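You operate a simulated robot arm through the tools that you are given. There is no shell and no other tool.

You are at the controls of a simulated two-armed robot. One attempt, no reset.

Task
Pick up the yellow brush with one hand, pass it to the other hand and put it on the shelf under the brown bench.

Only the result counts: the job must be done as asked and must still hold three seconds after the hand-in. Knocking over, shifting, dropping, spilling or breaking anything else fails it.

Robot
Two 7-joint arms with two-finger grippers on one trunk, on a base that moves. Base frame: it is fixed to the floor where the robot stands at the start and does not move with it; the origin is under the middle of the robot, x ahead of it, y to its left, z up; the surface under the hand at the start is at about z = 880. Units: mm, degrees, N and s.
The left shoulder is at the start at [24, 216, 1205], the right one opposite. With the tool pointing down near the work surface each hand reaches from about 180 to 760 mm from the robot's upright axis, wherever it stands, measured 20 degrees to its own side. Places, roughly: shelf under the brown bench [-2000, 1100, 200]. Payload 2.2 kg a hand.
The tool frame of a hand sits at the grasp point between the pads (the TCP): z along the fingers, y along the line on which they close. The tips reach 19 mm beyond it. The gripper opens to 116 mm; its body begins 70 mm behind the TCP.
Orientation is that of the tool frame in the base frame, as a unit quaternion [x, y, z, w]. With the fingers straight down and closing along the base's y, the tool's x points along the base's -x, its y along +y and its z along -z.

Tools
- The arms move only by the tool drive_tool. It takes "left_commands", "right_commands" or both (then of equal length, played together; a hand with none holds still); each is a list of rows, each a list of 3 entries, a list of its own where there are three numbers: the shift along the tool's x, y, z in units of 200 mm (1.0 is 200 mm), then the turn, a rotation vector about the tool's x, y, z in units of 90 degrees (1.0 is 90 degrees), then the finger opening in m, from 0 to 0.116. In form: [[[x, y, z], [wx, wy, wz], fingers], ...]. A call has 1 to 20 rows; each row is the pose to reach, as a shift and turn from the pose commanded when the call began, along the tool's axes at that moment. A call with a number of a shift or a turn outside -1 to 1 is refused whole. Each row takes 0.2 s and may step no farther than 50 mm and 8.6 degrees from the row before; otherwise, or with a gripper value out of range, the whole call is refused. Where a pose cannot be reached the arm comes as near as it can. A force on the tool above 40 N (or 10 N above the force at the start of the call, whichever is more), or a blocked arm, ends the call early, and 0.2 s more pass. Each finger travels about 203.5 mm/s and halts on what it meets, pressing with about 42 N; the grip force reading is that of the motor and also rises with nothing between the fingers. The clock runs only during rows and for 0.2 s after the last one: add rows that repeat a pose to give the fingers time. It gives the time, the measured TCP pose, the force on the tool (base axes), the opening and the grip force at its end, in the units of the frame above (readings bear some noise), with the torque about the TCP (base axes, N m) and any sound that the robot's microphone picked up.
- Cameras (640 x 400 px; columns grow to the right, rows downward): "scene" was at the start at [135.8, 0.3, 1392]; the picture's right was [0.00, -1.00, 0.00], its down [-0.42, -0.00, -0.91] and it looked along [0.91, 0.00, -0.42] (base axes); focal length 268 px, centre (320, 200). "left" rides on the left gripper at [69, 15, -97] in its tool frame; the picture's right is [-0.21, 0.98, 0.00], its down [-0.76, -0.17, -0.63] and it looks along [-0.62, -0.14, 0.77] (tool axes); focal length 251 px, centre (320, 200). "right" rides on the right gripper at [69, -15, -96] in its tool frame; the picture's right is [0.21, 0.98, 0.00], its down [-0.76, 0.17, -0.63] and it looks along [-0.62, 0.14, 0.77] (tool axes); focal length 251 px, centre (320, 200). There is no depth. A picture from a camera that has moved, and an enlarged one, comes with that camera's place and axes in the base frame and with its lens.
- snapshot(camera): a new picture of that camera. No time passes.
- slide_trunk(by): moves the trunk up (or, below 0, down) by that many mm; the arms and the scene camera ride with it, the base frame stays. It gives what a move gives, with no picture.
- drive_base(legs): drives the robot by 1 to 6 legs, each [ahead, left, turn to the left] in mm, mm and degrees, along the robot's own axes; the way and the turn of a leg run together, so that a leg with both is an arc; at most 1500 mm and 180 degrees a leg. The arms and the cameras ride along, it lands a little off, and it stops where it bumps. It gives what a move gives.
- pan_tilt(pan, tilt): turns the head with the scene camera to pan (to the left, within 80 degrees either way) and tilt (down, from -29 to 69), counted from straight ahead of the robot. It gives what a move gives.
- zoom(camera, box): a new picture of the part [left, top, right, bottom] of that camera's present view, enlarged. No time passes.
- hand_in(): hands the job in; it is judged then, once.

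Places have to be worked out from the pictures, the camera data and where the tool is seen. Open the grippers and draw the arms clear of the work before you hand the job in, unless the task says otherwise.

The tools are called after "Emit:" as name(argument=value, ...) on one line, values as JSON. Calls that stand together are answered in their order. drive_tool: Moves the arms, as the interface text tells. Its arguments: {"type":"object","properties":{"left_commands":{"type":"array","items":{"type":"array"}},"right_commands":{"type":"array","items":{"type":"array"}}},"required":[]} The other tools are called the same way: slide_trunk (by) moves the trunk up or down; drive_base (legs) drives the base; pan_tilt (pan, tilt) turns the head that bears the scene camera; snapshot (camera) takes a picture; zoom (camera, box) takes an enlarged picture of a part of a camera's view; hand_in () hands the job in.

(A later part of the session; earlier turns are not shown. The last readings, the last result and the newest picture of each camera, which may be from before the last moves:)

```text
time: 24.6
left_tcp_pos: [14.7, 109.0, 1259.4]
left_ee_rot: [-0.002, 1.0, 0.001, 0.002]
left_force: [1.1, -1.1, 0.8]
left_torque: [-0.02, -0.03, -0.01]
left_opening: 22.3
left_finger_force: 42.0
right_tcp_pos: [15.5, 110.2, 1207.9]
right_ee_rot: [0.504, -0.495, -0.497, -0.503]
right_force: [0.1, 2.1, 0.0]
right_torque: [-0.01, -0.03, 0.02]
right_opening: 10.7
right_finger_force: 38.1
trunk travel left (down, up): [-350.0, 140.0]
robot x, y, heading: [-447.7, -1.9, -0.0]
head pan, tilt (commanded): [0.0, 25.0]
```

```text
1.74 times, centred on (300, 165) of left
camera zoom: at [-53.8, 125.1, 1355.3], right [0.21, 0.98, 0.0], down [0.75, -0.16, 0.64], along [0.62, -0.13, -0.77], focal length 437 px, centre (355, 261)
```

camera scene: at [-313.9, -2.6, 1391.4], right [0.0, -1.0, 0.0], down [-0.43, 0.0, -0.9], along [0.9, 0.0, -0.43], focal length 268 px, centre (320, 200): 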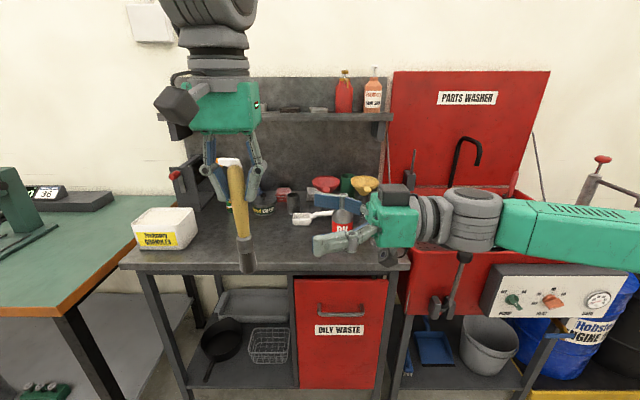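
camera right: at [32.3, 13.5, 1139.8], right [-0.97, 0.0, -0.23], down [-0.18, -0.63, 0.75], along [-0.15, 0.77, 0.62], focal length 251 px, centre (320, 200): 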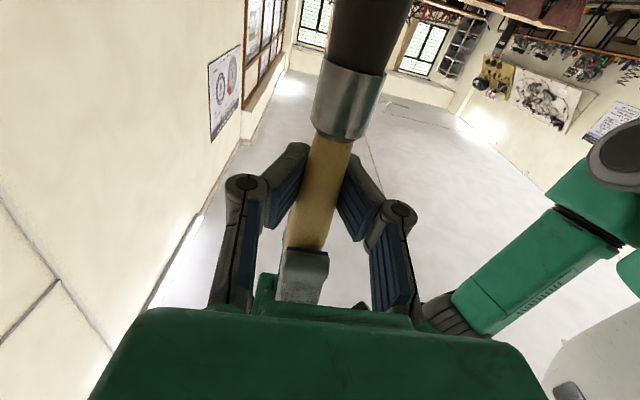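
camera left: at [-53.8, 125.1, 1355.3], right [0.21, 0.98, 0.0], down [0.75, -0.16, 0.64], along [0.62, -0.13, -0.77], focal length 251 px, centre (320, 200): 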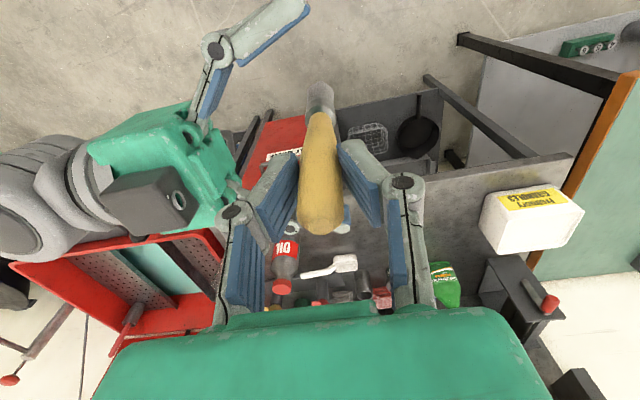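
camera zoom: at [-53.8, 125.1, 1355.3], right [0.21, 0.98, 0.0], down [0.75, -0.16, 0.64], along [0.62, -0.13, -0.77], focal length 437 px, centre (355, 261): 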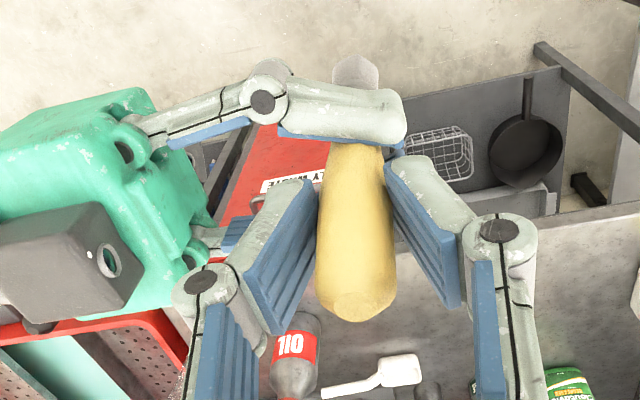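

The pads touch the handle on both sides, but the 10.7 mm reading is smaller than the handle looks. I hold for a second to see whether the grip is stable.

Emit:
drive_tool(right_commands=[[[0, 0, 0], [0, 0, 0], 0.0], [[0, 0, 0], [0, 0, 0], 0.0], [[0, 0, 0], [0, 0, 0], 0.0], [[0, 0, 0], [0, 0, 0], 0.0]])

Emit:
zoom(camera="right", box=[220, 90, 420, 310])

```text
time: 25.6
left_tcp_pos: [13.7, 108.8, 1258.1]
left_ee_rot: [-0.002, 1.0, 0.0, 0.001]
left_force: [1.0, -2.2, 0.3]
left_torque: [-0.06, -0.03, -0.03]
left_opening: 22.1
left_finger_force: 42.0
right_tcp_pos: [14.7, 109.5, 1209.0]
right_ee_rot: [0.505, -0.495, -0.498, -0.503]
right_force: [0.2, 2.5, -0.4]
right_torque: [-0.06, -0.02, -0.02]
right_opening: 10.4
right_finger_force: 37.2
trunk travel left (down, up): [-350.0, 140.0]
robot x, y, heading: [-448.7, 5.6, 0.3]
head pan, tilt (commanded): [0.0, 25.0]
```

```text
1.82 times, centred on (320, 200) of right
camera zoom: at [32.3, 13.6, 1139.7], right [-0.97, 0.0, -0.23], down [-0.18, -0.63, 0.75], along [-0.15, 0.77, 0.62], focal length 457 px, centre (320, 200)
```

zoom: 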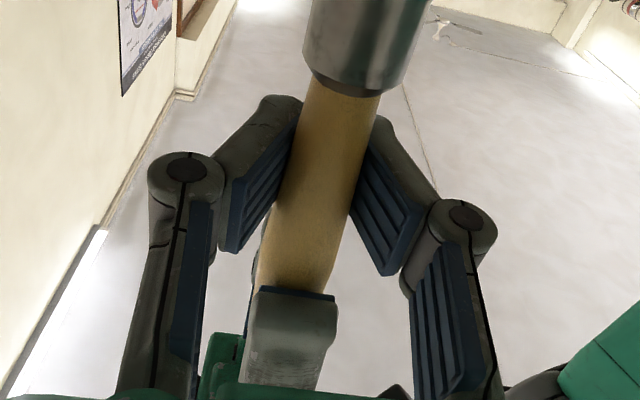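

The grip is steady at 10.4 mm and 37 N, with only about 2 N between the hands. I open the left fingers a little while the right hand holds, and check that the brush stays.

Emit:
drive_tool(left_commands=[[[0, 0, 0], [0, 0, 0], 0.026], [[0, 0, 0], [0, 0, 0], 0.032], [[0, 0, 0], [0, 0, 0], 0.045], [[0, 0, 0], [0, 0, 0], 0.06], [[0, 0, 0], [0, 0, 0], 0.06]])

Emit:
zoom(camera="right", box=[220, 90, 420, 310])

Emit:
zoom(camera="scene", box=[140, 100, 360, 290])

```text
time: 26.8
left_tcp_pos: [14.2, 110.6, 1259.3]
left_ee_rot: [-0.002, 1.0, 0.0, 0.001]
left_force: [0.2, 0.2, 0.1]
left_torque: [-0.03, 0.03, -0.03]
left_opening: 60.0
left_finger_force: 0.0
right_tcp_pos: [15.3, 110.2, 1208.7]
right_ee_rot: [0.505, -0.494, -0.498, -0.503]
right_force: [-0.7, -0.7, 0.2]
right_torque: [0.02, -0.01, -0.01]
right_opening: 10.4
right_finger_force: 37.9
trunk travel left (down, up): [-350.0, 140.0]
robot x, y, heading: [-449.9, -1.7, 0.3]
head pan, tilt (commanded): [0.0, 25.0]
```

```text
1.82 times, centred on (320, 200) of right
camera zoom: at [32.3, 13.5, 1139.8], right [-0.97, 0.0, -0.23], down [-0.18, -0.63, 0.75], along [-0.15, 0.77, 0.62], focal length 457 px, centre (320, 200)
```

zoom: 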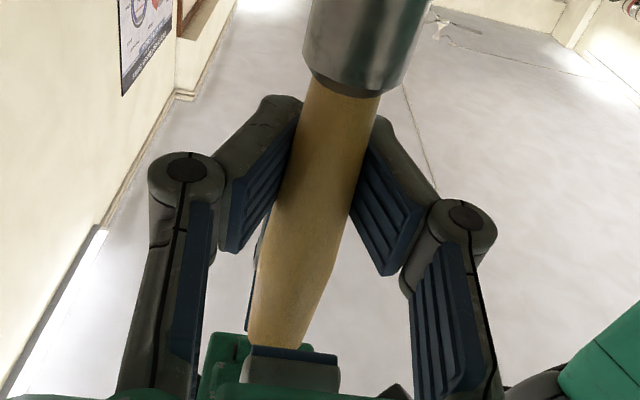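

```text
2.11 times, centred on (250, 195) of scene
camera zoom: at [-313.8, -1.5, 1391.4], right [0.0, -1.0, 0.0], down [-0.43, 0.0, -0.9], along [0.9, 0.0, -0.43], focal length 565 px, centre (467, 210)
```

zoom: 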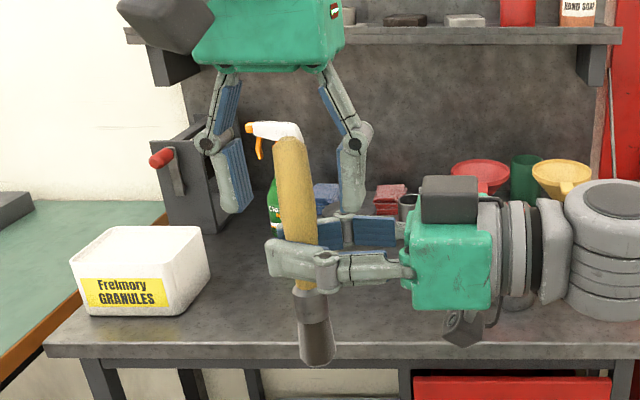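

The brush stays firmly in the right hand, with the left fingers open to 60 mm. I raise the left hand 90 mm above the handle top and then move it outward.

Emit:
drive_tool(left_commands=[[[0, 0, -0.1], [0, 0, 0], 0.06], [[0, 0, -0.25], [0, 0, 0], 0.06], [[0, 0, -0.4], [0, 0, 0], 0.06], [[0, 0, -0.45], [0, 0, 0], 0.06], [[0, 0.15, -0.45], [0, 0, 0], 0.06], [[0, 0.35, -0.45], [0, 0, 0], 0.06], [[0, 0.55, -0.45], [0, 0, 0], 0.06], [[0, 0.75, -0.45], [0, 0, 0], 0.06], [[0, 0.9, -0.45], [0, 0, 0], 0.06], [[0, 0.9, -0.45], [0, 0, 0], 0.06]])

Emit:
snapshot(camera="scene")

Emit:
snapshot(camera="right")

```text
time: 29.0
left_tcp_pos: [13.8, 291.8, 1349.2]
left_ee_rot: [-0.002, 1.0, -0.001, 0.002]
left_force: [0.2, -0.7, -0.1]
left_torque: [0.01, 0.0, 0.02]
left_opening: 60.2
left_finger_force: 0.0
right_tcp_pos: [15.3, 110.4, 1208.1]
right_ee_rot: [0.504, -0.496, -0.496, -0.503]
right_force: [-0.5, -0.6, -0.7]
right_torque: [0.0, -0.02, 0.0]
right_opening: 10.1
right_finger_force: 37.7
trunk travel left (down, up): [-350.0, 140.0]
robot x, y, heading: [-451.2, -6.4, 0.2]
head pan, tilt (commanded): [0.0, 25.0]
```

```text
taken
camera scene: at [-313.9, 0.2, 1391.4], right [0.0, -1.0, 0.0], down [-0.43, 0.0, -0.9], along [0.9, 0.0, -0.43], focal length 268 px, centre (320, 200)
```

scene: 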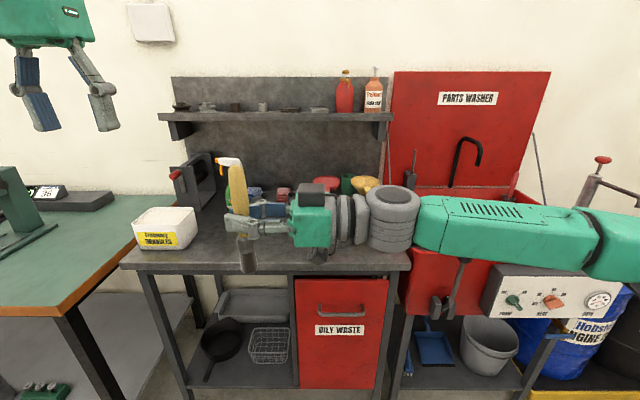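

```text
taken
camera right: at [32.3, 14.9, 1139.7], right [-0.97, 0.0, -0.23], down [-0.18, -0.63, 0.75], along [-0.15, 0.77, 0.62], focal length 251 px, centre (320, 200)
```

right: 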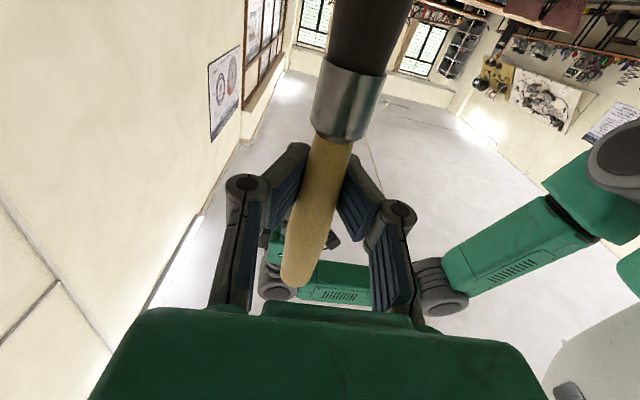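

The handover worked: the right hand alone holds the brush. I turn the base 90° to the left in place, with clear space all around, to look at the brown bench.

Emit:
drive_base(legs=[[0, 0, 90]])

Emit:
pan_tilt(pan=50, tilt=30)

Emit:
snapshot(camera="scene")

```text
time: 33.2
left_tcp_pos: [-735.7, 467.6, 1347.6]
left_ee_rot: [-0.704, 0.71, 0.001, 0.001]
left_force: [-0.1, -1.1, 0.1]
left_torque: [0.04, -0.02, -0.01]
left_opening: 60.0
left_finger_force: 0.0
right_tcp_pos: [-557.0, 466.7, 1208.1]
right_ee_rot: [0.707, 0.003, -0.707, -0.009]
right_force: [0.7, -0.4, -0.7]
right_torque: [0.01, 0.03, 0.05]
right_opening: 9.8
right_finger_force: 37.5
trunk travel left (down, up): [-350.0, 140.0]
robot x, y, heading: [-448.9, -0.2, 89.8]
head pan, tilt (commanded): [0.0, 25.0]
```

```text
time: 34.4
left_tcp_pos: [-736.6, 462.6, 1350.2]
left_ee_rot: [-0.705, 0.709, 0.002, 0.002]
left_force: [-0.1, -0.3, 0.4]
left_torque: [0.0, 0.04, 0.01]
left_opening: 60.0
left_finger_force: 0.1
right_tcp_pos: [-558.0, 463.2, 1209.9]
right_ee_rot: [0.707, 0.004, -0.707, -0.009]
right_force: [0.3, -0.4, -0.2]
right_torque: [-0.01, -0.01, 0.01]
right_opening: 9.6
right_finger_force: 36.8
trunk travel left (down, up): [-350.0, 140.0]
robot x, y, heading: [-453.6, -3.6, 89.4]
head pan, tilt (commanded): [50.0, 30.0]
```

```text
taken
camera scene: at [-518.9, 101.6, 1383.5], right [0.65, 0.76, 0.0], down [0.38, -0.33, -0.86], along [-0.66, 0.56, -0.5], focal length 268 px, centre (320, 200)
```

scene: 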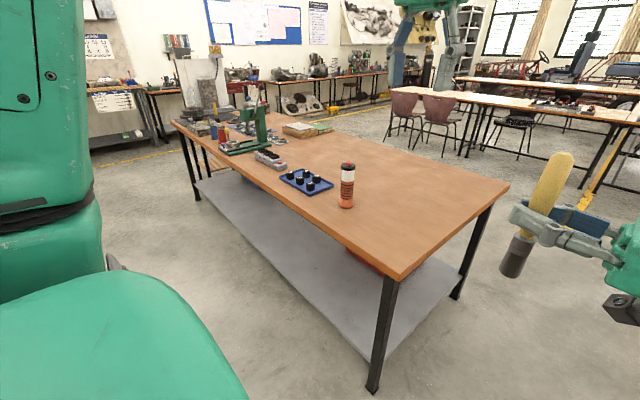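

The whole brown bench is now visible: top spans about x -3150 to -800 and y 640 to 1525 at z ≈ 800, with a grey, largely empty shelf at z ≈ 200. I look further left to check that the floor along the bench front is clear.

Emit:
pan_tilt(pan=80, tilt=20)

Emit:
snapshot(camera="scene")

Emit:
pan_tilt(pan=30, tilt=35)

Emit:
snapshot(camera="scene")

Emit:
snapshot(camera="right")

```text
time: 35.4
left_tcp_pos: [-736.4, 462.7, 1349.6]
left_ee_rot: [-0.704, 0.71, 0.003, 0.002]
left_force: [-0.3, 0.2, 0.0]
left_torque: [-0.01, -0.02, 0.0]
left_opening: 60.0
left_finger_force: 0.0
right_tcp_pos: [-556.8, 462.7, 1209.0]
right_ee_rot: [0.707, 0.003, -0.707, -0.009]
right_force: [-1.0, 0.1, 0.2]
right_torque: [-0.03, -0.02, 0.01]
right_opening: 9.4
right_finger_force: 37.1
trunk travel left (down, up): [-350.0, 140.0]
robot x, y, heading: [-449.0, 1.6, 89.8]
head pan, tilt (commanded): [80.0, 20.0]
```

```text
taken
camera scene: at [-541.7, 59.7, 1399.8], right [0.18, 0.98, 0.0], down [0.34, -0.07, -0.94], along [-0.92, 0.17, -0.34], focal length 268 px, centre (320, 200)
```

scene: 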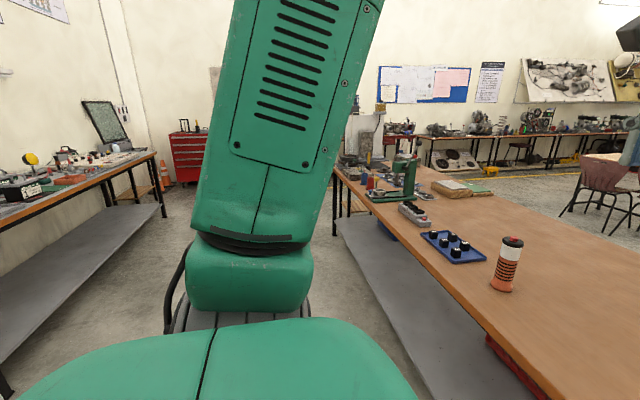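

```text
time: 36.5
left_tcp_pos: [-736.8, 463.1, 1349.6]
left_ee_rot: [-0.704, 0.71, 0.002, 0.003]
left_force: [1.0, -0.1, -0.6]
left_torque: [0.02, 0.01, -0.01]
left_opening: 60.0
left_finger_force: 0.0
right_tcp_pos: [-557.9, 462.8, 1208.7]
right_ee_rot: [0.707, 0.004, -0.707, -0.01]
right_force: [0.3, 0.6, 0.0]
right_torque: [0.01, -0.01, 0.01]
right_opening: 9.3
right_finger_force: 37.0
trunk travel left (down, up): [-350.0, 140.0]
robot x, y, heading: [-453.6, -4.6, 89.7]
head pan, tilt (commanded): [30.0, 35.0]
```

```text
taken
camera scene: at [-493.6, 119.2, 1375.7], right [0.87, 0.49, 0.0], down [0.28, -0.5, -0.82], along [-0.4, 0.71, -0.58], focal length 268 px, centre (320, 200)
```

scene: 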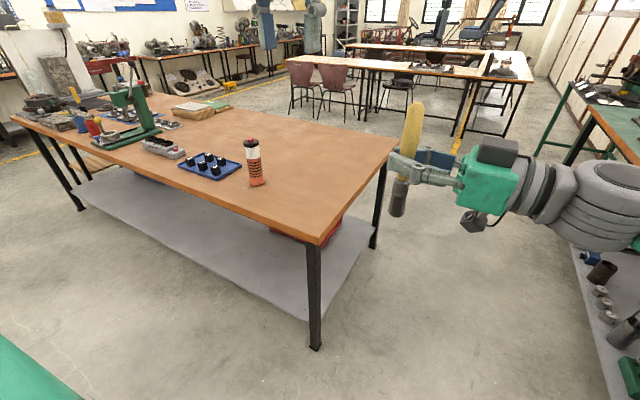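

```text
taken
camera right: at [-459.9, 478.6, 1141.2], right [-0.01, -0.97, -0.23], down [0.63, -0.18, 0.75], along [-0.78, -0.14, 0.61], focal length 251 px, centre (320, 200)
```

right: 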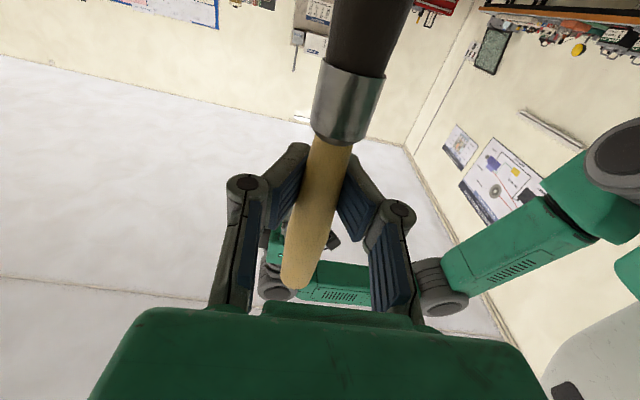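

The aisle between the brown bench and the opposite one (front near y = -1200) looks wide, but the left arm hides the way along -x. I turn another 90° left to look straight down the aisle before driving.

Emit:
drive_base(legs=[[0, 0, 90]])

Emit:
pan_tilt(pan=0, tilt=30)

Emit:
snapshot(camera="scene")

```text
time: 40.7
left_tcp_pos: [-918.1, -279.5, 1349.0]
left_ee_rot: [1.0, -0.012, -0.004, 0.0]
left_force: [0.4, 0.5, -0.3]
left_torque: [0.01, -0.02, 0.04]
left_opening: 59.9
left_finger_force: 0.1
right_tcp_pos: [-915.7, -100.5, 1211.0]
right_ee_rot: [-0.502, -0.498, 0.511, -0.489]
right_force: [0.3, 1.0, 0.3]
right_torque: [0.0, 0.0, -0.02]
right_opening: 9.0
right_finger_force: 36.4
trunk travel left (down, up): [-350.0, 140.0]
robot x, y, heading: [-451.0, -1.9, 178.8]
head pan, tilt (commanded): [30.0, 35.0]
```

```text
time: 41.7
left_tcp_pos: [-914.3, -281.2, 1351.4]
left_ee_rot: [1.0, -0.012, -0.005, 0.0]
left_force: [0.5, -1.0, -0.9]
left_torque: [0.01, -0.02, -0.01]
left_opening: 59.9
left_finger_force: 0.0
right_tcp_pos: [-912.1, -100.9, 1209.6]
right_ee_rot: [-0.499, -0.501, 0.51, -0.49]
right_force: [0.8, -0.1, 0.2]
right_torque: [-0.03, -0.01, 0.01]
right_opening: 8.8
right_finger_force: 36.2
trunk travel left (down, up): [-350.0, 140.0]
robot x, y, heading: [-450.4, 4.1, 178.9]
head pan, tilt (commanded): [0.0, 30.0]
```

```text
taken
camera scene: at [-583.9, 1.3, 1383.5], right [0.02, 1.0, 0.0], down [0.5, -0.01, -0.86], along [-0.86, 0.02, -0.5], focal length 268 px, centre (320, 200)
```

scene: 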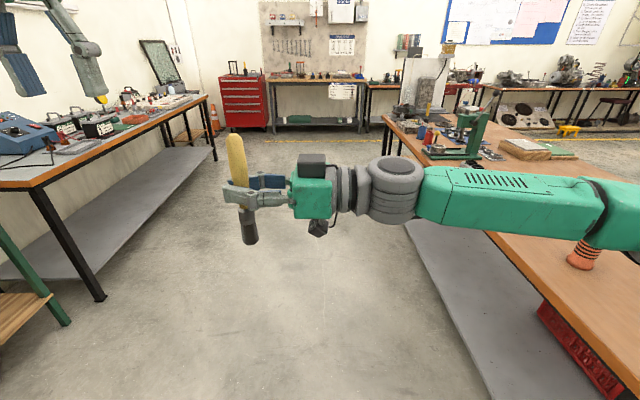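

The aisle is clear. The right opening is slowly creeping (8.8 mm now), so I check the grip up close before driving.

Emit:
zoom(camera="right", box=[220, 90, 420, 310])

Emit:
zoom(camera="scene", box=[210, 120, 330, 260])

```text
1.82 times, centred on (320, 200) of right
camera zoom: at [-926.3, -3.7, 1142.5], right [0.97, -0.02, -0.24], down [0.2, 0.63, 0.75], along [0.13, -0.78, 0.61], focal length 457 px, centre (320, 200)
```

zoom: 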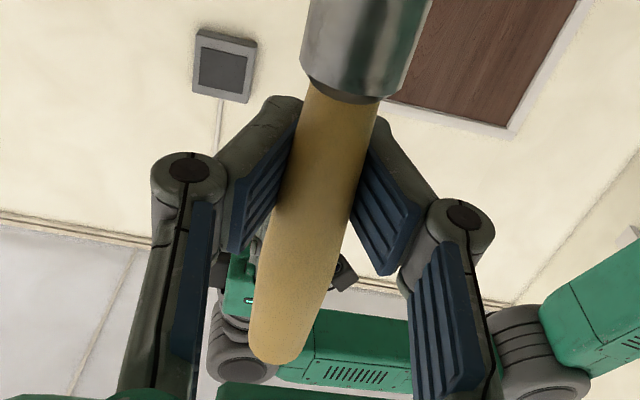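

```text
2.86 times, centred on (270, 190) of scene
camera zoom: at [-583.9, 1.3, 1383.5], right [0.02, 1.0, 0.0], down [0.5, -0.01, -0.86], along [-0.86, 0.02, -0.5], focal length 766 px, centre (463, 229)
```

zoom: 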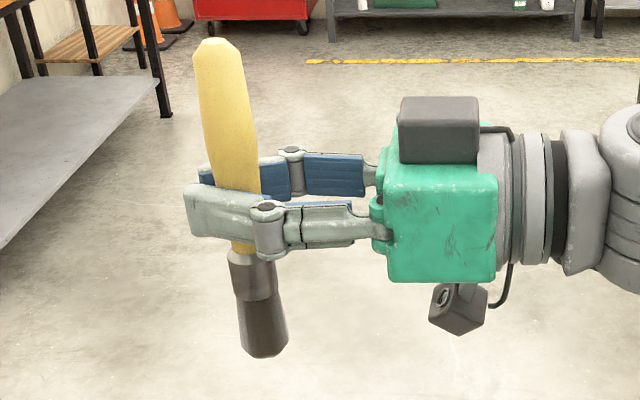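

The brush has only crept about 2 mm toward its ferrule, which will stop it, so the grip is safe. I drive 1500 mm down the clear aisle and turn right to face the bench.

Emit:
drive_base(legs=[[1500, 0, 0], [0, 0, -89]])

Emit:
pan_tilt(pan=0, tilt=40)

Emit:
snapshot(camera="scene")

Emit:
zoom(camera="right", box=[220, 90, 420, 310])

```text
time: 53.0
left_tcp_pos: [-2241.9, 502.3, 1351.5]
left_ee_rot: [-0.7, 0.714, 0.004, 0.003]
left_force: [0.4, -0.4, -0.1]
left_torque: [0.01, 0.02, 0.0]
left_opening: 60.0
left_finger_force: 0.1
right_tcp_pos: [-2061.4, 501.8, 1211.0]
right_ee_rot: [0.707, 0.0, -0.707, -0.015]
right_force: [0.7, -0.4, 0.1]
right_torque: [-0.01, -0.03, -0.02]
right_opening: 7.2
right_finger_force: 35.1
trunk travel left (down, up): [-350.0, 140.0]
robot x, y, heading: [-1962.1, 38.9, 89.2]
head pan, tilt (commanded): [0.0, 30.0]
```

```text
time: 53.7
left_tcp_pos: [-2240.0, 499.6, 1352.3]
left_ee_rot: [-0.701, 0.713, 0.004, 0.005]
left_force: [0.4, 0.3, -0.4]
left_torque: [0.02, 0.0, -0.02]
left_opening: 60.2
left_finger_force: 0.0
right_tcp_pos: [-2061.4, 499.0, 1211.1]
right_ee_rot: [0.707, 0.001, -0.707, -0.016]
right_force: [0.8, -1.0, -0.1]
right_torque: [0.02, 0.02, 0.01]
right_opening: 7.2
right_finger_force: 35.3
trunk travel left (down, up): [-350.0, 140.0]
robot x, y, heading: [-1959.6, 42.9, 88.8]
head pan, tilt (commanded): [0.0, 40.0]
```

```text
taken
camera scene: at [-1957.4, 168.6, 1368.2], right [1.0, -0.02, 0.0], down [-0.01, -0.65, -0.76], along [0.01, 0.76, -0.65], focal length 268 px, centre (320, 200)
```

scene: 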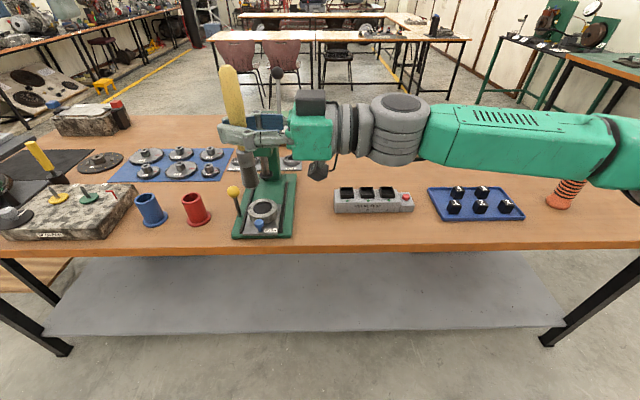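

```text
1.82 times, centred on (320, 200) of right
camera zoom: at [-1964.1, 513.3, 1143.9], right [-0.02, -0.97, -0.24], down [0.63, -0.2, 0.75], along [-0.78, -0.14, 0.61], focal length 457 px, centre (320, 200)
```

zoom: 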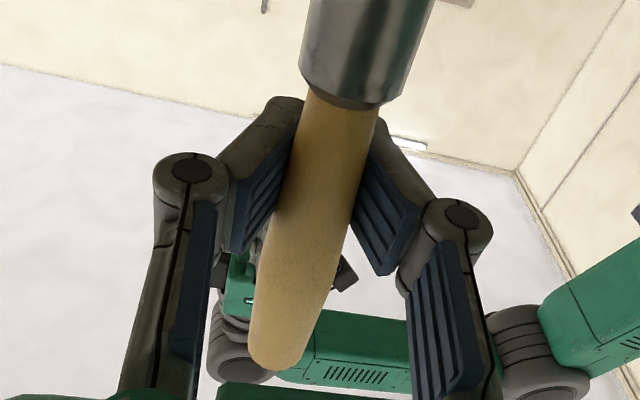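

I stand facing the bench with an empty shelf in front, but a tall press stands on the top right ahead of me. I shift 260 mm to the right and 100 mm back, to where only low items are on the bench top.

Emit:
drive_base(legs=[[-100, -260, 0]])

```text
time: 55.6
left_tcp_pos: [-2002.6, 397.0, 1349.6]
left_ee_rot: [-0.7, 0.714, -0.001, 0.009]
left_force: [-1.1, -0.2, -0.1]
left_torque: [0.0, -0.1, 0.04]
left_opening: 60.0
left_finger_force: 0.1
right_tcp_pos: [-1821.5, 393.8, 1210.6]
right_ee_rot: [0.712, 0.002, -0.702, -0.014]
right_force: [-0.1, -1.8, 0.3]
right_torque: [-0.03, -0.02, -0.03]
right_opening: 7.0
right_finger_force: 35.0
trunk travel left (down, up): [-350.0, 140.0]
robot x, y, heading: [-1706.2, -63.6, 89.0]
head pan, tilt (commanded): [0.0, 40.0]
```

The robot is at about (-1706, -64) facing the bench. I now swing the right hand to point forward, moving it right and slightly down, while the left hand retracts; I also ease the right finger command to slow the creep.

Emit:
drive_tool(right_commands=[[[0.0455, -0.0455, -0.0909], [0.0909, 0, 0], 0.003], [[0.0909, -0.0909, -0.1818], [0.1818, 0, 0], 0.003], [[0.1364, -0.1364, -0.2727], [0.2727, 0, 0], 0.003], [[0.1818, -0.1818, -0.3636], [0.3636, 0, 0], 0.003], [[0.2273, -0.2273, -0.4545], [0.4545, 0, 0], 0.003], [[0.2727, -0.2727, -0.5455], [0.5455, 0, 0], 0.003], [[0.3182, -0.3182, -0.6364], [0.6364, 0, 0], 0.003], [[0.3636, -0.3636, -0.7273], [0.7273, 0, 0], 0.003], [[0.4091, -0.4091, -0.8182], [0.8182, 0, 0], 0.003], [[0.4545, -0.4545, -0.9091], [0.9091, 0, 0], 0.003], [[0.5, -0.5, -1.0], [1.0, 0, 0], 0.003], [[0.5, -0.5, -1.0], [1.0, 0, 0], 0.003]], left_commands=[[[0.0741, 0.0455, 0], [0, 0, 0], 0.06], [[0.1482, 0.0909, 0], [0, 0, 0], 0.06], [[0.2223, 0.1364, 0], [0, 0, 0], 0.06], [[0.2964, 0.1818, 0], [0, 0, 0], 0.06], [[0.3705, 0.2273, 0], [0, 0, 0], 0.06], [[0.4445, 0.2727, 0], [0, 0, 0], 0.06], [[0.5186, 0.3182, 0], [0, 0, 0], 0.06], [[0.5927, 0.3636, 0], [0, 0, 0], 0.06], [[0.6668, 0.4091, 0], [0, 0, 0], 0.06], [[0.7409, 0.4545, 0], [0, 0, 0], 0.06], [[0.815, 0.5, 0], [0, 0, 0], 0.06], [[0.815, 0.5, 0], [0, 0, 0], 0.06]])

Emit:
snapshot(camera="scene")

Emit:
snapshot(camera="right")

```text
time: 58.2
left_tcp_pos: [-2097.9, 231.6, 1348.0]
left_ee_rot: [-0.701, 0.713, 0.002, 0.008]
left_force: [0.0, 0.3, 0.1]
left_torque: [0.02, 0.0, 0.0]
left_opening: 59.9
left_finger_force: 0.0
right_tcp_pos: [-1611.6, 490.0, 1117.4]
right_ee_rot: [-0.491, 0.495, 0.501, 0.513]
right_force: [-0.7, -0.5, -1.0]
right_torque: [0.01, -0.01, -0.01]
right_opening: 7.2
right_finger_force: 35.3
trunk travel left (down, up): [-350.0, 140.0]
robot x, y, heading: [-1704.4, -66.9, 88.9]
head pan, tilt (commanded): [0.0, 40.0]
```

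```text
taken
camera scene: at [-1704.6, 63.7, 1368.2], right [1.0, -0.02, 0.0], down [-0.01, -0.65, -0.76], along [0.02, 0.76, -0.65], focal length 268 px, centre (320, 200)
```

scene: 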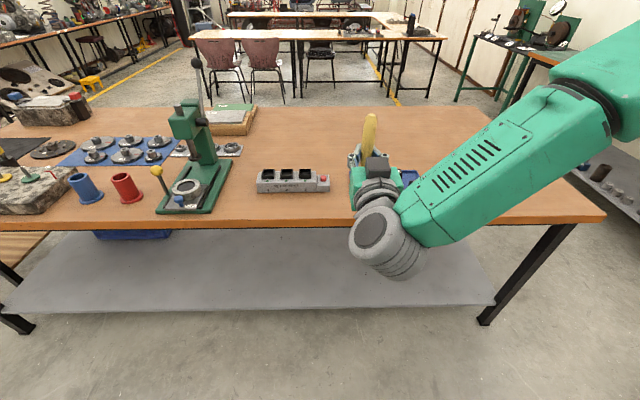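

```text
taken
camera right: at [-1598.2, 394.4, 1046.3], right [-0.97, 0.02, -0.22], down [-0.18, -0.65, 0.74], along [-0.13, 0.76, 0.64], focal length 251 px, centre (320, 200)
```

right: 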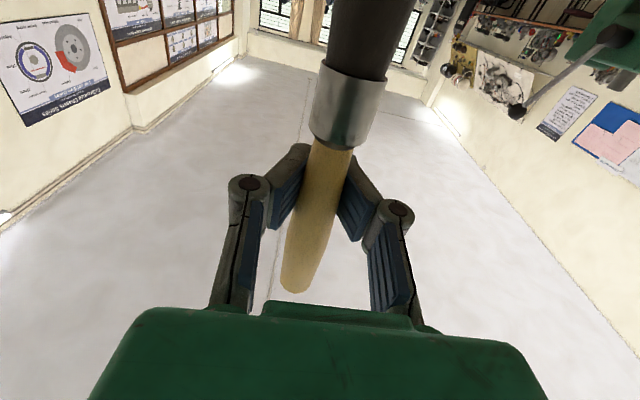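

The hand now points forward and the grip holds at 7.2 mm. Next I roll the hand 90° and pitch it 45° down, so the brush lies horizontal, parallel to the bench edge.

Emit:
drive_tool(right_commands=[[[0, 0, 0], [-0.0326, 0.0326, -0.0786], 0.003], [[0, 0, 0], [-0.0652, 0.0652, -0.1573], 0.003], [[0, 0, 0], [-0.0977, 0.0977, -0.2359], 0.003], [[0, 0, 0], [-0.1303, 0.1303, -0.3146], 0.003], [[0, 0, 0], [-0.1629, 0.1629, -0.3932], 0.003], [[0, 0, 0], [-0.1955, 0.1955, -0.4719], 0.003], [[0, 0, 0], [-0.228, 0.228, -0.5505], 0.003], [[0, 0, 0], [-0.2606, 0.2606, -0.6291], 0.003], [[0, 0, 0], [-0.2932, 0.2932, -0.7078], 0.003], [[0, 0, 0], [-0.3258, 0.3258, -0.7864], 0.003], [[0, 0, 0], [-0.3583, 0.3583, -0.8651], 0.003], [[0, 0, 0], [-0.3909, 0.3909, -0.9437], 0.003], [[0, 0, 0], [-0.3909, 0.3909, -0.9437], 0.003]])

Emit:
snapshot(camera="scene")

Emit:
snapshot(camera="right")

```text
time: 61.0
left_tcp_pos: [-2100.9, 229.9, 1346.1]
left_ee_rot: [-0.701, 0.713, 0.001, 0.011]
left_force: [0.2, 0.1, 0.0]
left_torque: [0.03, -0.01, 0.0]
left_opening: 59.8
left_finger_force: 0.0
right_tcp_pos: [-1610.6, 491.7, 1121.6]
right_ee_rot: [0.918, -0.016, 0.0, -0.396]
right_force: [-0.2, -0.7, -0.2]
right_torque: [-0.02, 0.03, -0.02]
right_opening: 7.0
right_finger_force: 35.3
trunk travel left (down, up): [-350.0, 140.0]
robot x, y, heading: [-1705.7, -62.0, 89.2]
head pan, tilt (commanded): [0.0, 40.0]
```

```text
taken
camera scene: at [-1709.9, 63.1, 1368.2], right [1.0, -0.02, 0.01], down [-0.01, -0.64, -0.76], along [0.02, 0.76, -0.64], focal length 268 px, centre (320, 200)
```

scene: 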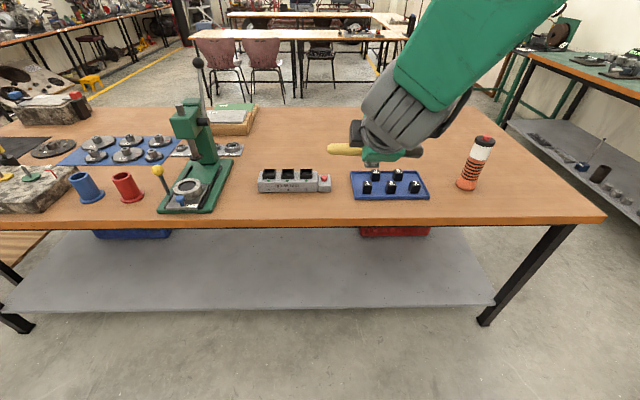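

```text
taken
camera right: at [-1542.1, 430.2, 1199.9], right [0.19, -0.68, -0.71], down [-0.77, -0.55, 0.32], along [-0.61, 0.49, -0.62], focal length 251 px, centre (320, 200)
```

right: 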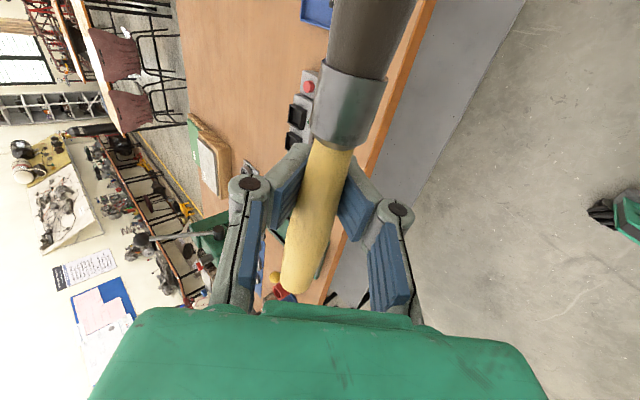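

The brush is now horizontal, with the tool pitched about 43° down, and the orientation was reached exactly. The shelf in front is empty, with a red crate far behind near x -1475…, y > 1040. I lower the trunk fully.

Emit:
slide_trunk(by=-350)

Emit:
snapshot(camera="scene")

Emit:
snapshot(camera="right")

```text
time: 64.5
left_tcp_pos: [-2094.7, 230.2, 998.2]
left_ee_rot: [-0.701, 0.713, 0.003, 0.007]
left_force: [0.1, -0.6, 0.0]
left_torque: [-0.02, -0.04, 0.02]
left_opening: 59.8
left_finger_force: 0.0
right_tcp_pos: [-1606.1, 490.7, 772.0]
right_ee_rot: [0.918, -0.017, -0.004, -0.396]
right_force: [1.4, 0.0, -0.1]
right_torque: [-0.02, 0.0, -0.01]
right_opening: 6.2
right_finger_force: 34.0
trunk travel left (down, up): [0.0, 490.0]
robot x, y, heading: [-1702.7, -66.6, 88.9]
head pan, tilt (commanded): [0.0, 40.0]
```

```text
taken
camera scene: at [-1703.4, 61.9, 1018.4], right [1.0, -0.02, 0.0], down [-0.01, -0.64, -0.76], along [0.02, 0.76, -0.64], focal length 268 px, centre (320, 200)
```

scene: 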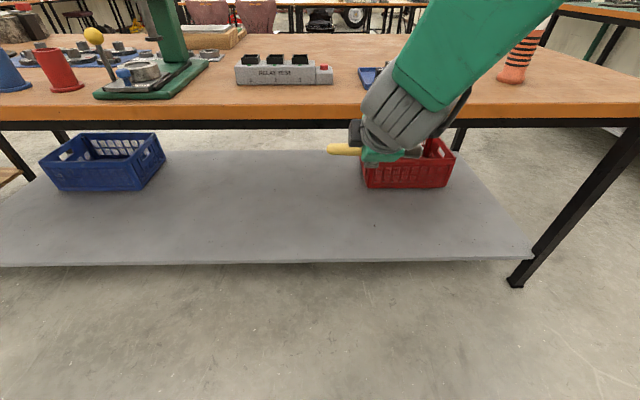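

```text
taken
camera right: at [-1536.9, 429.3, 849.3], right [0.18, -0.68, -0.71], down [-0.77, -0.55, 0.33], along [-0.62, 0.49, -0.62], focal length 251 px, centre (320, 200)
```

right: 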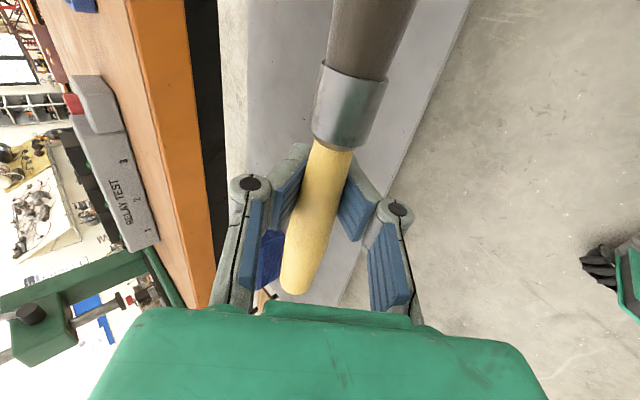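

The lowered view shows the shelf plainly: front edge near y ≈ 690, surface z ≈ 192–200, red crate well back at y ≥ 1130. I lower the right hand straight down in front of the bench in two stages.

Emit:
drive_tool(right_commands=[[[0, 0.1, 0.094], [0, 0, 0], 0.003], [[0, 0.25, 0.235], [0, 0, 0], 0.003], [[0, 0.4, 0.377], [0, 0, 0], 0.003], [[0, 0.55, 0.518], [0, 0, 0], 0.003], [[0, 0.7, 0.66], [0, 0, 0], 0.003], [[0, 0.85, 0.8], [0, 0, 0], 0.003], [[0, 0.927, 0.873], [0, 0, 0], 0.003], [[0, 0.927, 0.873], [0, 0, 0], 0.003]])

Emit:
snapshot(camera="scene")

```text
time: 66.2
left_tcp_pos: [-2094.4, 229.9, 999.6]
left_ee_rot: [-0.701, 0.713, 0.003, 0.008]
left_force: [0.6, 0.3, -0.5]
left_torque: [0.0, 0.03, 0.03]
left_opening: 59.7
left_finger_force: 0.1
right_tcp_pos: [-1606.1, 488.0, 511.4]
right_ee_rot: [0.919, -0.005, 0.007, -0.395]
right_force: [0.1, 0.6, -0.7]
right_torque: [0.03, 0.02, 0.02]
right_opening: 6.3
right_finger_force: 34.1
trunk travel left (down, up): [0.0, 490.0]
robot x, y, heading: [-1703.7, -60.9, 88.8]
head pan, tilt (commanded): [0.0, 40.0]
```

```text
taken
camera scene: at [-1703.5, 62.4, 1018.3], right [1.0, -0.02, 0.0], down [-0.01, -0.65, -0.76], along [0.02, 0.76, -0.65], focal length 268 px, centre (320, 200)
```

scene: 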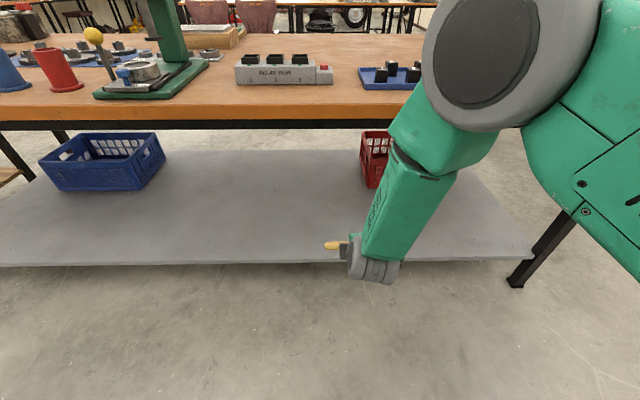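

The elbow sits high and the forearm hangs nearly vertical, so I must stretch the arm low before driving it under the top. First I lower another 205 mm, still in front of the bench.

Emit:
drive_tool(right_commands=[[[0, 0.1, 0.094], [0, 0, 0], 0.003], [[0, 0.25, 0.235], [0, 0, 0], 0.003], [[0, 0.4, 0.377], [0, 0, 0], 0.003], [[0, 0.55, 0.518], [0, 0, 0], 0.003], [[0, 0.68, 0.64], [0, 0, 0], 0.003], [[0, 0.745, 0.7], [0, 0, 0], 0.003], [[0, 0.745, 0.7], [0, 0, 0], 0.003]])

Emit:
drive_tool(right_commands=[[[0, -0.1, 0.106], [0, 0, 0], 0.003], [[0, -0.22, 0.233], [0, 0, 0], 0.003], [[0, -0.34, 0.36], [0, 0, 0], 0.003], [[0, -0.46, 0.488], [0, 0, 0], 0.003], [[0, -0.514, 0.545], [0, 0, 0], 0.003], [[0, -0.514, 0.545], [0, 0, 0], 0.003]])

Emit:
snapshot(camera="scene")

Emit:
snapshot(camera="right")

```text
time: 67.8
left_tcp_pos: [-2095.9, 230.1, 999.4]
left_ee_rot: [-0.701, 0.713, 0.003, 0.008]
left_force: [0.5, 0.9, 0.3]
left_torque: [-0.02, -0.01, 0.02]
left_opening: 60.4
left_finger_force: 0.0
right_tcp_pos: [-1606.6, 486.5, 308.3]
right_ee_rot: [0.918, -0.007, 0.005, -0.396]
right_force: [-0.1, -0.7, 0.3]
right_torque: [-0.03, -0.02, -0.02]
right_opening: 6.1
right_finger_force: 34.5
trunk travel left (down, up): [0.0, 490.0]
robot x, y, heading: [-1704.0, -60.1, 88.6]
head pan, tilt (commanded): [0.0, 40.0]
```

```text
time: 69.2
left_tcp_pos: [-2093.1, 230.3, 999.0]
left_ee_rot: [-0.701, 0.713, 0.003, 0.008]
left_force: [0.5, 0.2, -1.1]
left_torque: [-0.03, 0.04, 0.02]
left_opening: 60.2
left_finger_force: 0.0
right_tcp_pos: [-1604.5, 637.7, 307.6]
right_ee_rot: [0.918, -0.007, 0.007, -0.396]
right_force: [-0.2, 0.2, 0.3]
right_torque: [-0.02, 0.01, -0.02]
right_opening: 6.3
right_finger_force: 34.9
trunk travel left (down, up): [0.0, 490.0]
robot x, y, heading: [-1704.8, -62.1, 88.9]
head pan, tilt (commanded): [0.0, 40.0]
```

```text
taken
camera scene: at [-1703.2, 62.8, 1018.2], right [1.0, -0.02, 0.0], down [-0.01, -0.65, -0.76], along [0.02, 0.76, -0.65], focal length 268 px, centre (320, 200)
```

scene: 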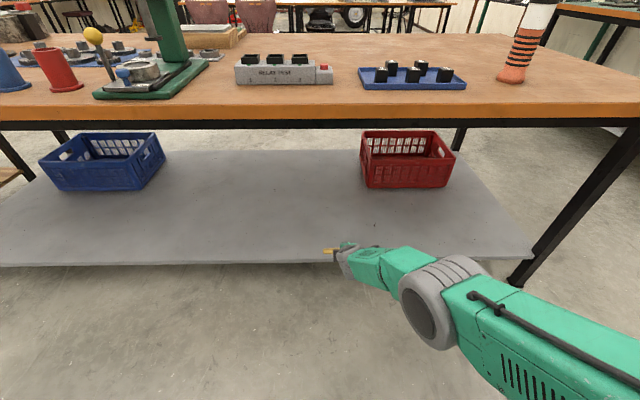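

```text
taken
camera right: at [-1536.7, 577.7, 385.1], right [0.21, -0.68, -0.71], down [-0.77, -0.56, 0.31], along [-0.61, 0.48, -0.63], focal length 251 px, centre (320, 200)
```

right: 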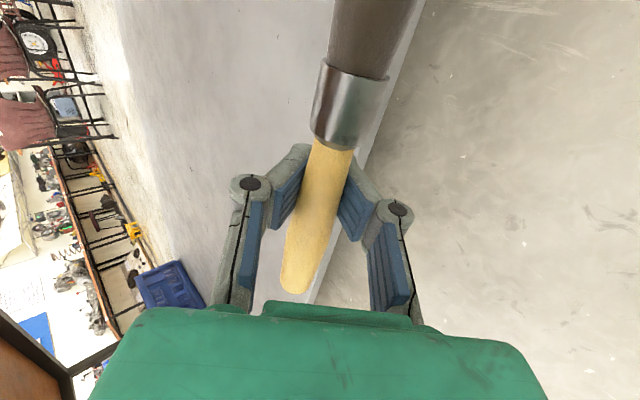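

The arm now stretches low and forward, with the elbow well below the bench top. The hand at z 308 clears the shelf (front edge y ≈ 685), so I drive the base ahead 190 mm to bring the brush over the shelf.

Emit:
drive_base(legs=[[190, 0, 0]])

Emit:
snapshot(camera="scene")

Emit:
snapshot(camera="right")

```text
time: 70.8
left_tcp_pos: [-2090.2, 422.6, 999.0]
left_ee_rot: [-0.7, 0.714, 0.003, 0.007]
left_force: [-0.5, -0.2, -0.4]
left_torque: [0.01, -0.03, 0.02]
left_opening: 59.9
left_finger_force: 0.0
right_tcp_pos: [-1599.7, 829.0, 306.7]
right_ee_rot: [0.919, -0.008, 0.006, -0.394]
right_force: [0.2, -0.2, -0.1]
right_torque: [0.0, 0.0, -0.03]
right_opening: 6.2
right_finger_force: 34.1
trunk travel left (down, up): [0.0, 490.0]
robot x, y, heading: [-1699.5, 126.1, 88.9]
head pan, tilt (commanded): [0.0, 40.0]
```

```text
taken
camera scene: at [-1699.4, 254.6, 1018.1], right [1.0, -0.02, 0.0], down [-0.01, -0.65, -0.76], along [0.02, 0.76, -0.65], focal length 268 px, centre (320, 200)
```

scene: 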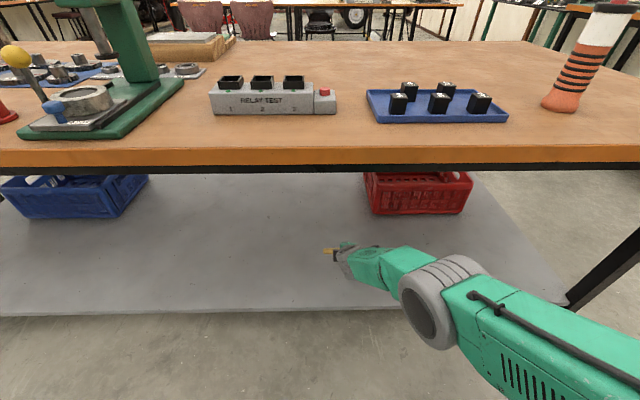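

```text
taken
camera right: at [-1532.1, 768.6, 384.7], right [0.21, -0.68, -0.71], down [-0.77, -0.56, 0.31], along [-0.61, 0.48, -0.64], focal length 251 px, centre (320, 200)
```

right: 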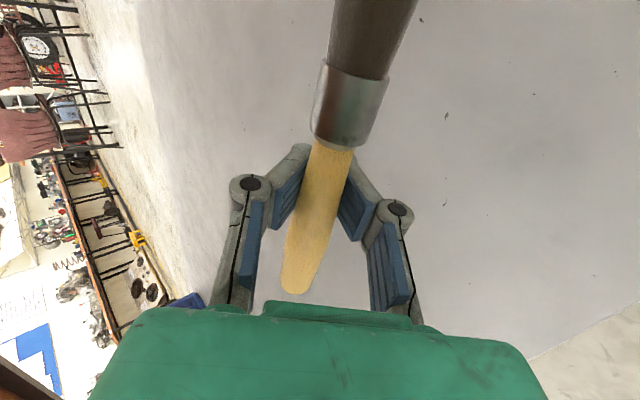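

The brush is over the shelf at y ≈ 829. I zoom in on the shelf's front edge to pin down the shelf height before lowering.

Emit:
zoom(camera="scene", box=[260, 270, 380, 345])

Emit:
zoom(camera="scene", box=[300, 200, 460, 320])

```text
5.33 times, centred on (320, 308) of scene
camera zoom: at [-1699.4, 254.6, 1018.1], right [1.0, -0.02, 0.0], down [-0.01, -0.65, -0.76], along [0.02, 0.76, -0.65], focal length 1431 px, centre (320, -373)
```

zoom: 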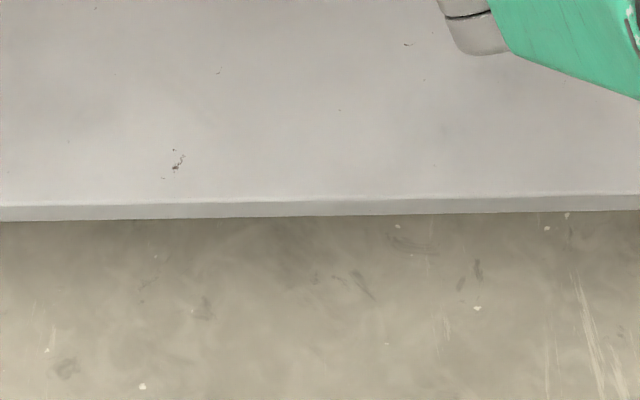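

```text
3.33 times, centred on (380, 260) of scene
camera zoom: at [-1699.4, 254.6, 1018.1], right [1.0, -0.02, 0.0], down [-0.01, -0.65, -0.76], along [0.02, 0.76, -0.65], focal length 894 px, centre (120, 0)
```

zoom: 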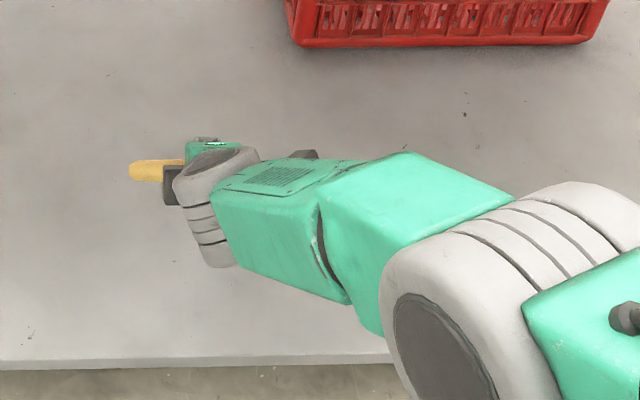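

The shelf surface works out at z ≈ 200 ± 10. I lower gently by 56 mm to TCP z ≈ 250, watching the force.

Emit:
drive_tool(right_commands=[[[0, 0.05, 0.047], [0, 0, 0], 0.003], [[0, 0.1, 0.094], [0, 0, 0], 0.003], [[0, 0.15, 0.141], [0, 0, 0], 0.003], [[0, 0.19, 0.179], [0, 0, 0], 0.003], [[0, 0.204, 0.192], [0, 0, 0], 0.003], [[0, 0.204, 0.192], [0, 0, 0], 0.003]])

Emit:
snapshot(camera="right")

Emit:
zoom(camera="scene", box=[290, 200, 450, 320])

```text
time: 72.2
left_tcp_pos: [-2088.0, 417.8, 1000.1]
left_ee_rot: [-0.701, 0.713, 0.005, 0.008]
left_force: [-0.2, 0.5, -0.1]
left_torque: [-0.01, -0.02, 0.0]
left_opening: 60.0
left_finger_force: 0.1
right_tcp_pos: [-1591.0, 814.8, 277.1]
right_ee_rot: [0.918, -0.008, 0.006, -0.396]
right_force: [0.2, 0.0, -0.2]
right_torque: [-0.01, 0.02, 0.01]
right_opening: 5.9
right_finger_force: 34.2
right hand out of reach, approached as far as the arm can: row 1, 2, 3, 4, 5, 6
trunk travel left (down, up): [0.0, 490.0]
robot x, y, heading: [-1698.2, 128.1, 89.0]
head pan, tilt (commanded): [0.0, 40.0]
```

```text
taken
camera right: at [-1524.4, 753.3, 355.3], right [0.21, -0.67, -0.71], down [-0.77, -0.56, 0.31], along [-0.61, 0.48, -0.63], focal length 251 px, centre (320, 200)
```

right: 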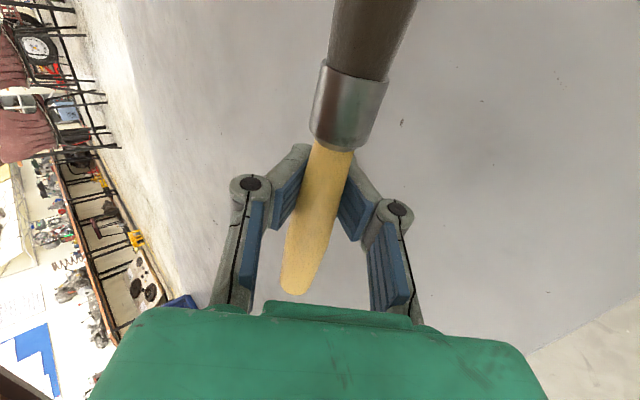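

```text
3.33 times, centred on (370, 260) of scene
camera zoom: at [-1699.2, 253.7, 1018.2], right [1.0, -0.02, 0.0], down [-0.01, -0.65, -0.76], along [0.02, 0.76, -0.65], focal length 894 px, centre (153, 0)
```

zoom: 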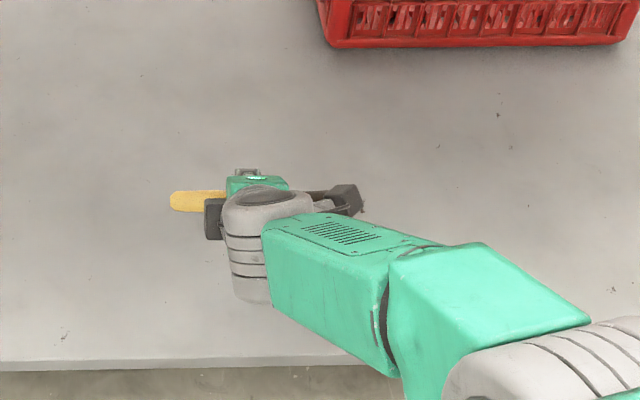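

The arm ran out of reach at y 815, z 277. I pull the hand back 70 mm toward the robot, still above the shelf, and will then drive the base forward by the same amount.

Emit:
drive_tool(right_commands=[[[0, 0.08, -0.085], [0, 0, 0], 0.003], [[0, 0.16, -0.17], [0, 0, 0], 0.003], [[0, 0.24, -0.254], [0, 0, 0], 0.003], [[0, 0.24, -0.254], [0, 0, 0], 0.003]])

Emit:
snapshot(camera="scene")

```text
time: 73.2
left_tcp_pos: [-2088.2, 419.6, 999.9]
left_ee_rot: [-0.701, 0.714, 0.005, 0.008]
left_force: [1.3, 0.3, -0.5]
left_torque: [0.0, 0.03, 0.0]
left_opening: 60.0
left_finger_force: 0.0
right_tcp_pos: [-1593.2, 742.7, 278.2]
right_ee_rot: [0.918, -0.008, 0.006, -0.396]
right_force: [-0.6, -0.4, -1.1]
right_torque: [0.01, 0.03, 0.04]
right_opening: 6.1
right_finger_force: 34.5
right hand out of reach, approached as far as the arm can: row 1
trunk travel left (down, up): [0.0, 490.0]
robot x, y, heading: [-1698.6, 126.6, 88.8]
head pan, tilt (commanded): [0.0, 40.0]
```

```text
taken
camera scene: at [-1699.3, 253.7, 1018.2], right [1.0, -0.02, 0.0], down [-0.01, -0.65, -0.76], along [0.02, 0.76, -0.65], focal length 268 px, centre (320, 200)
```

scene: 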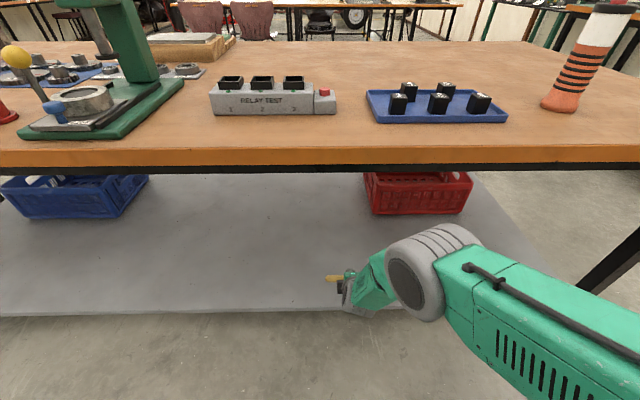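

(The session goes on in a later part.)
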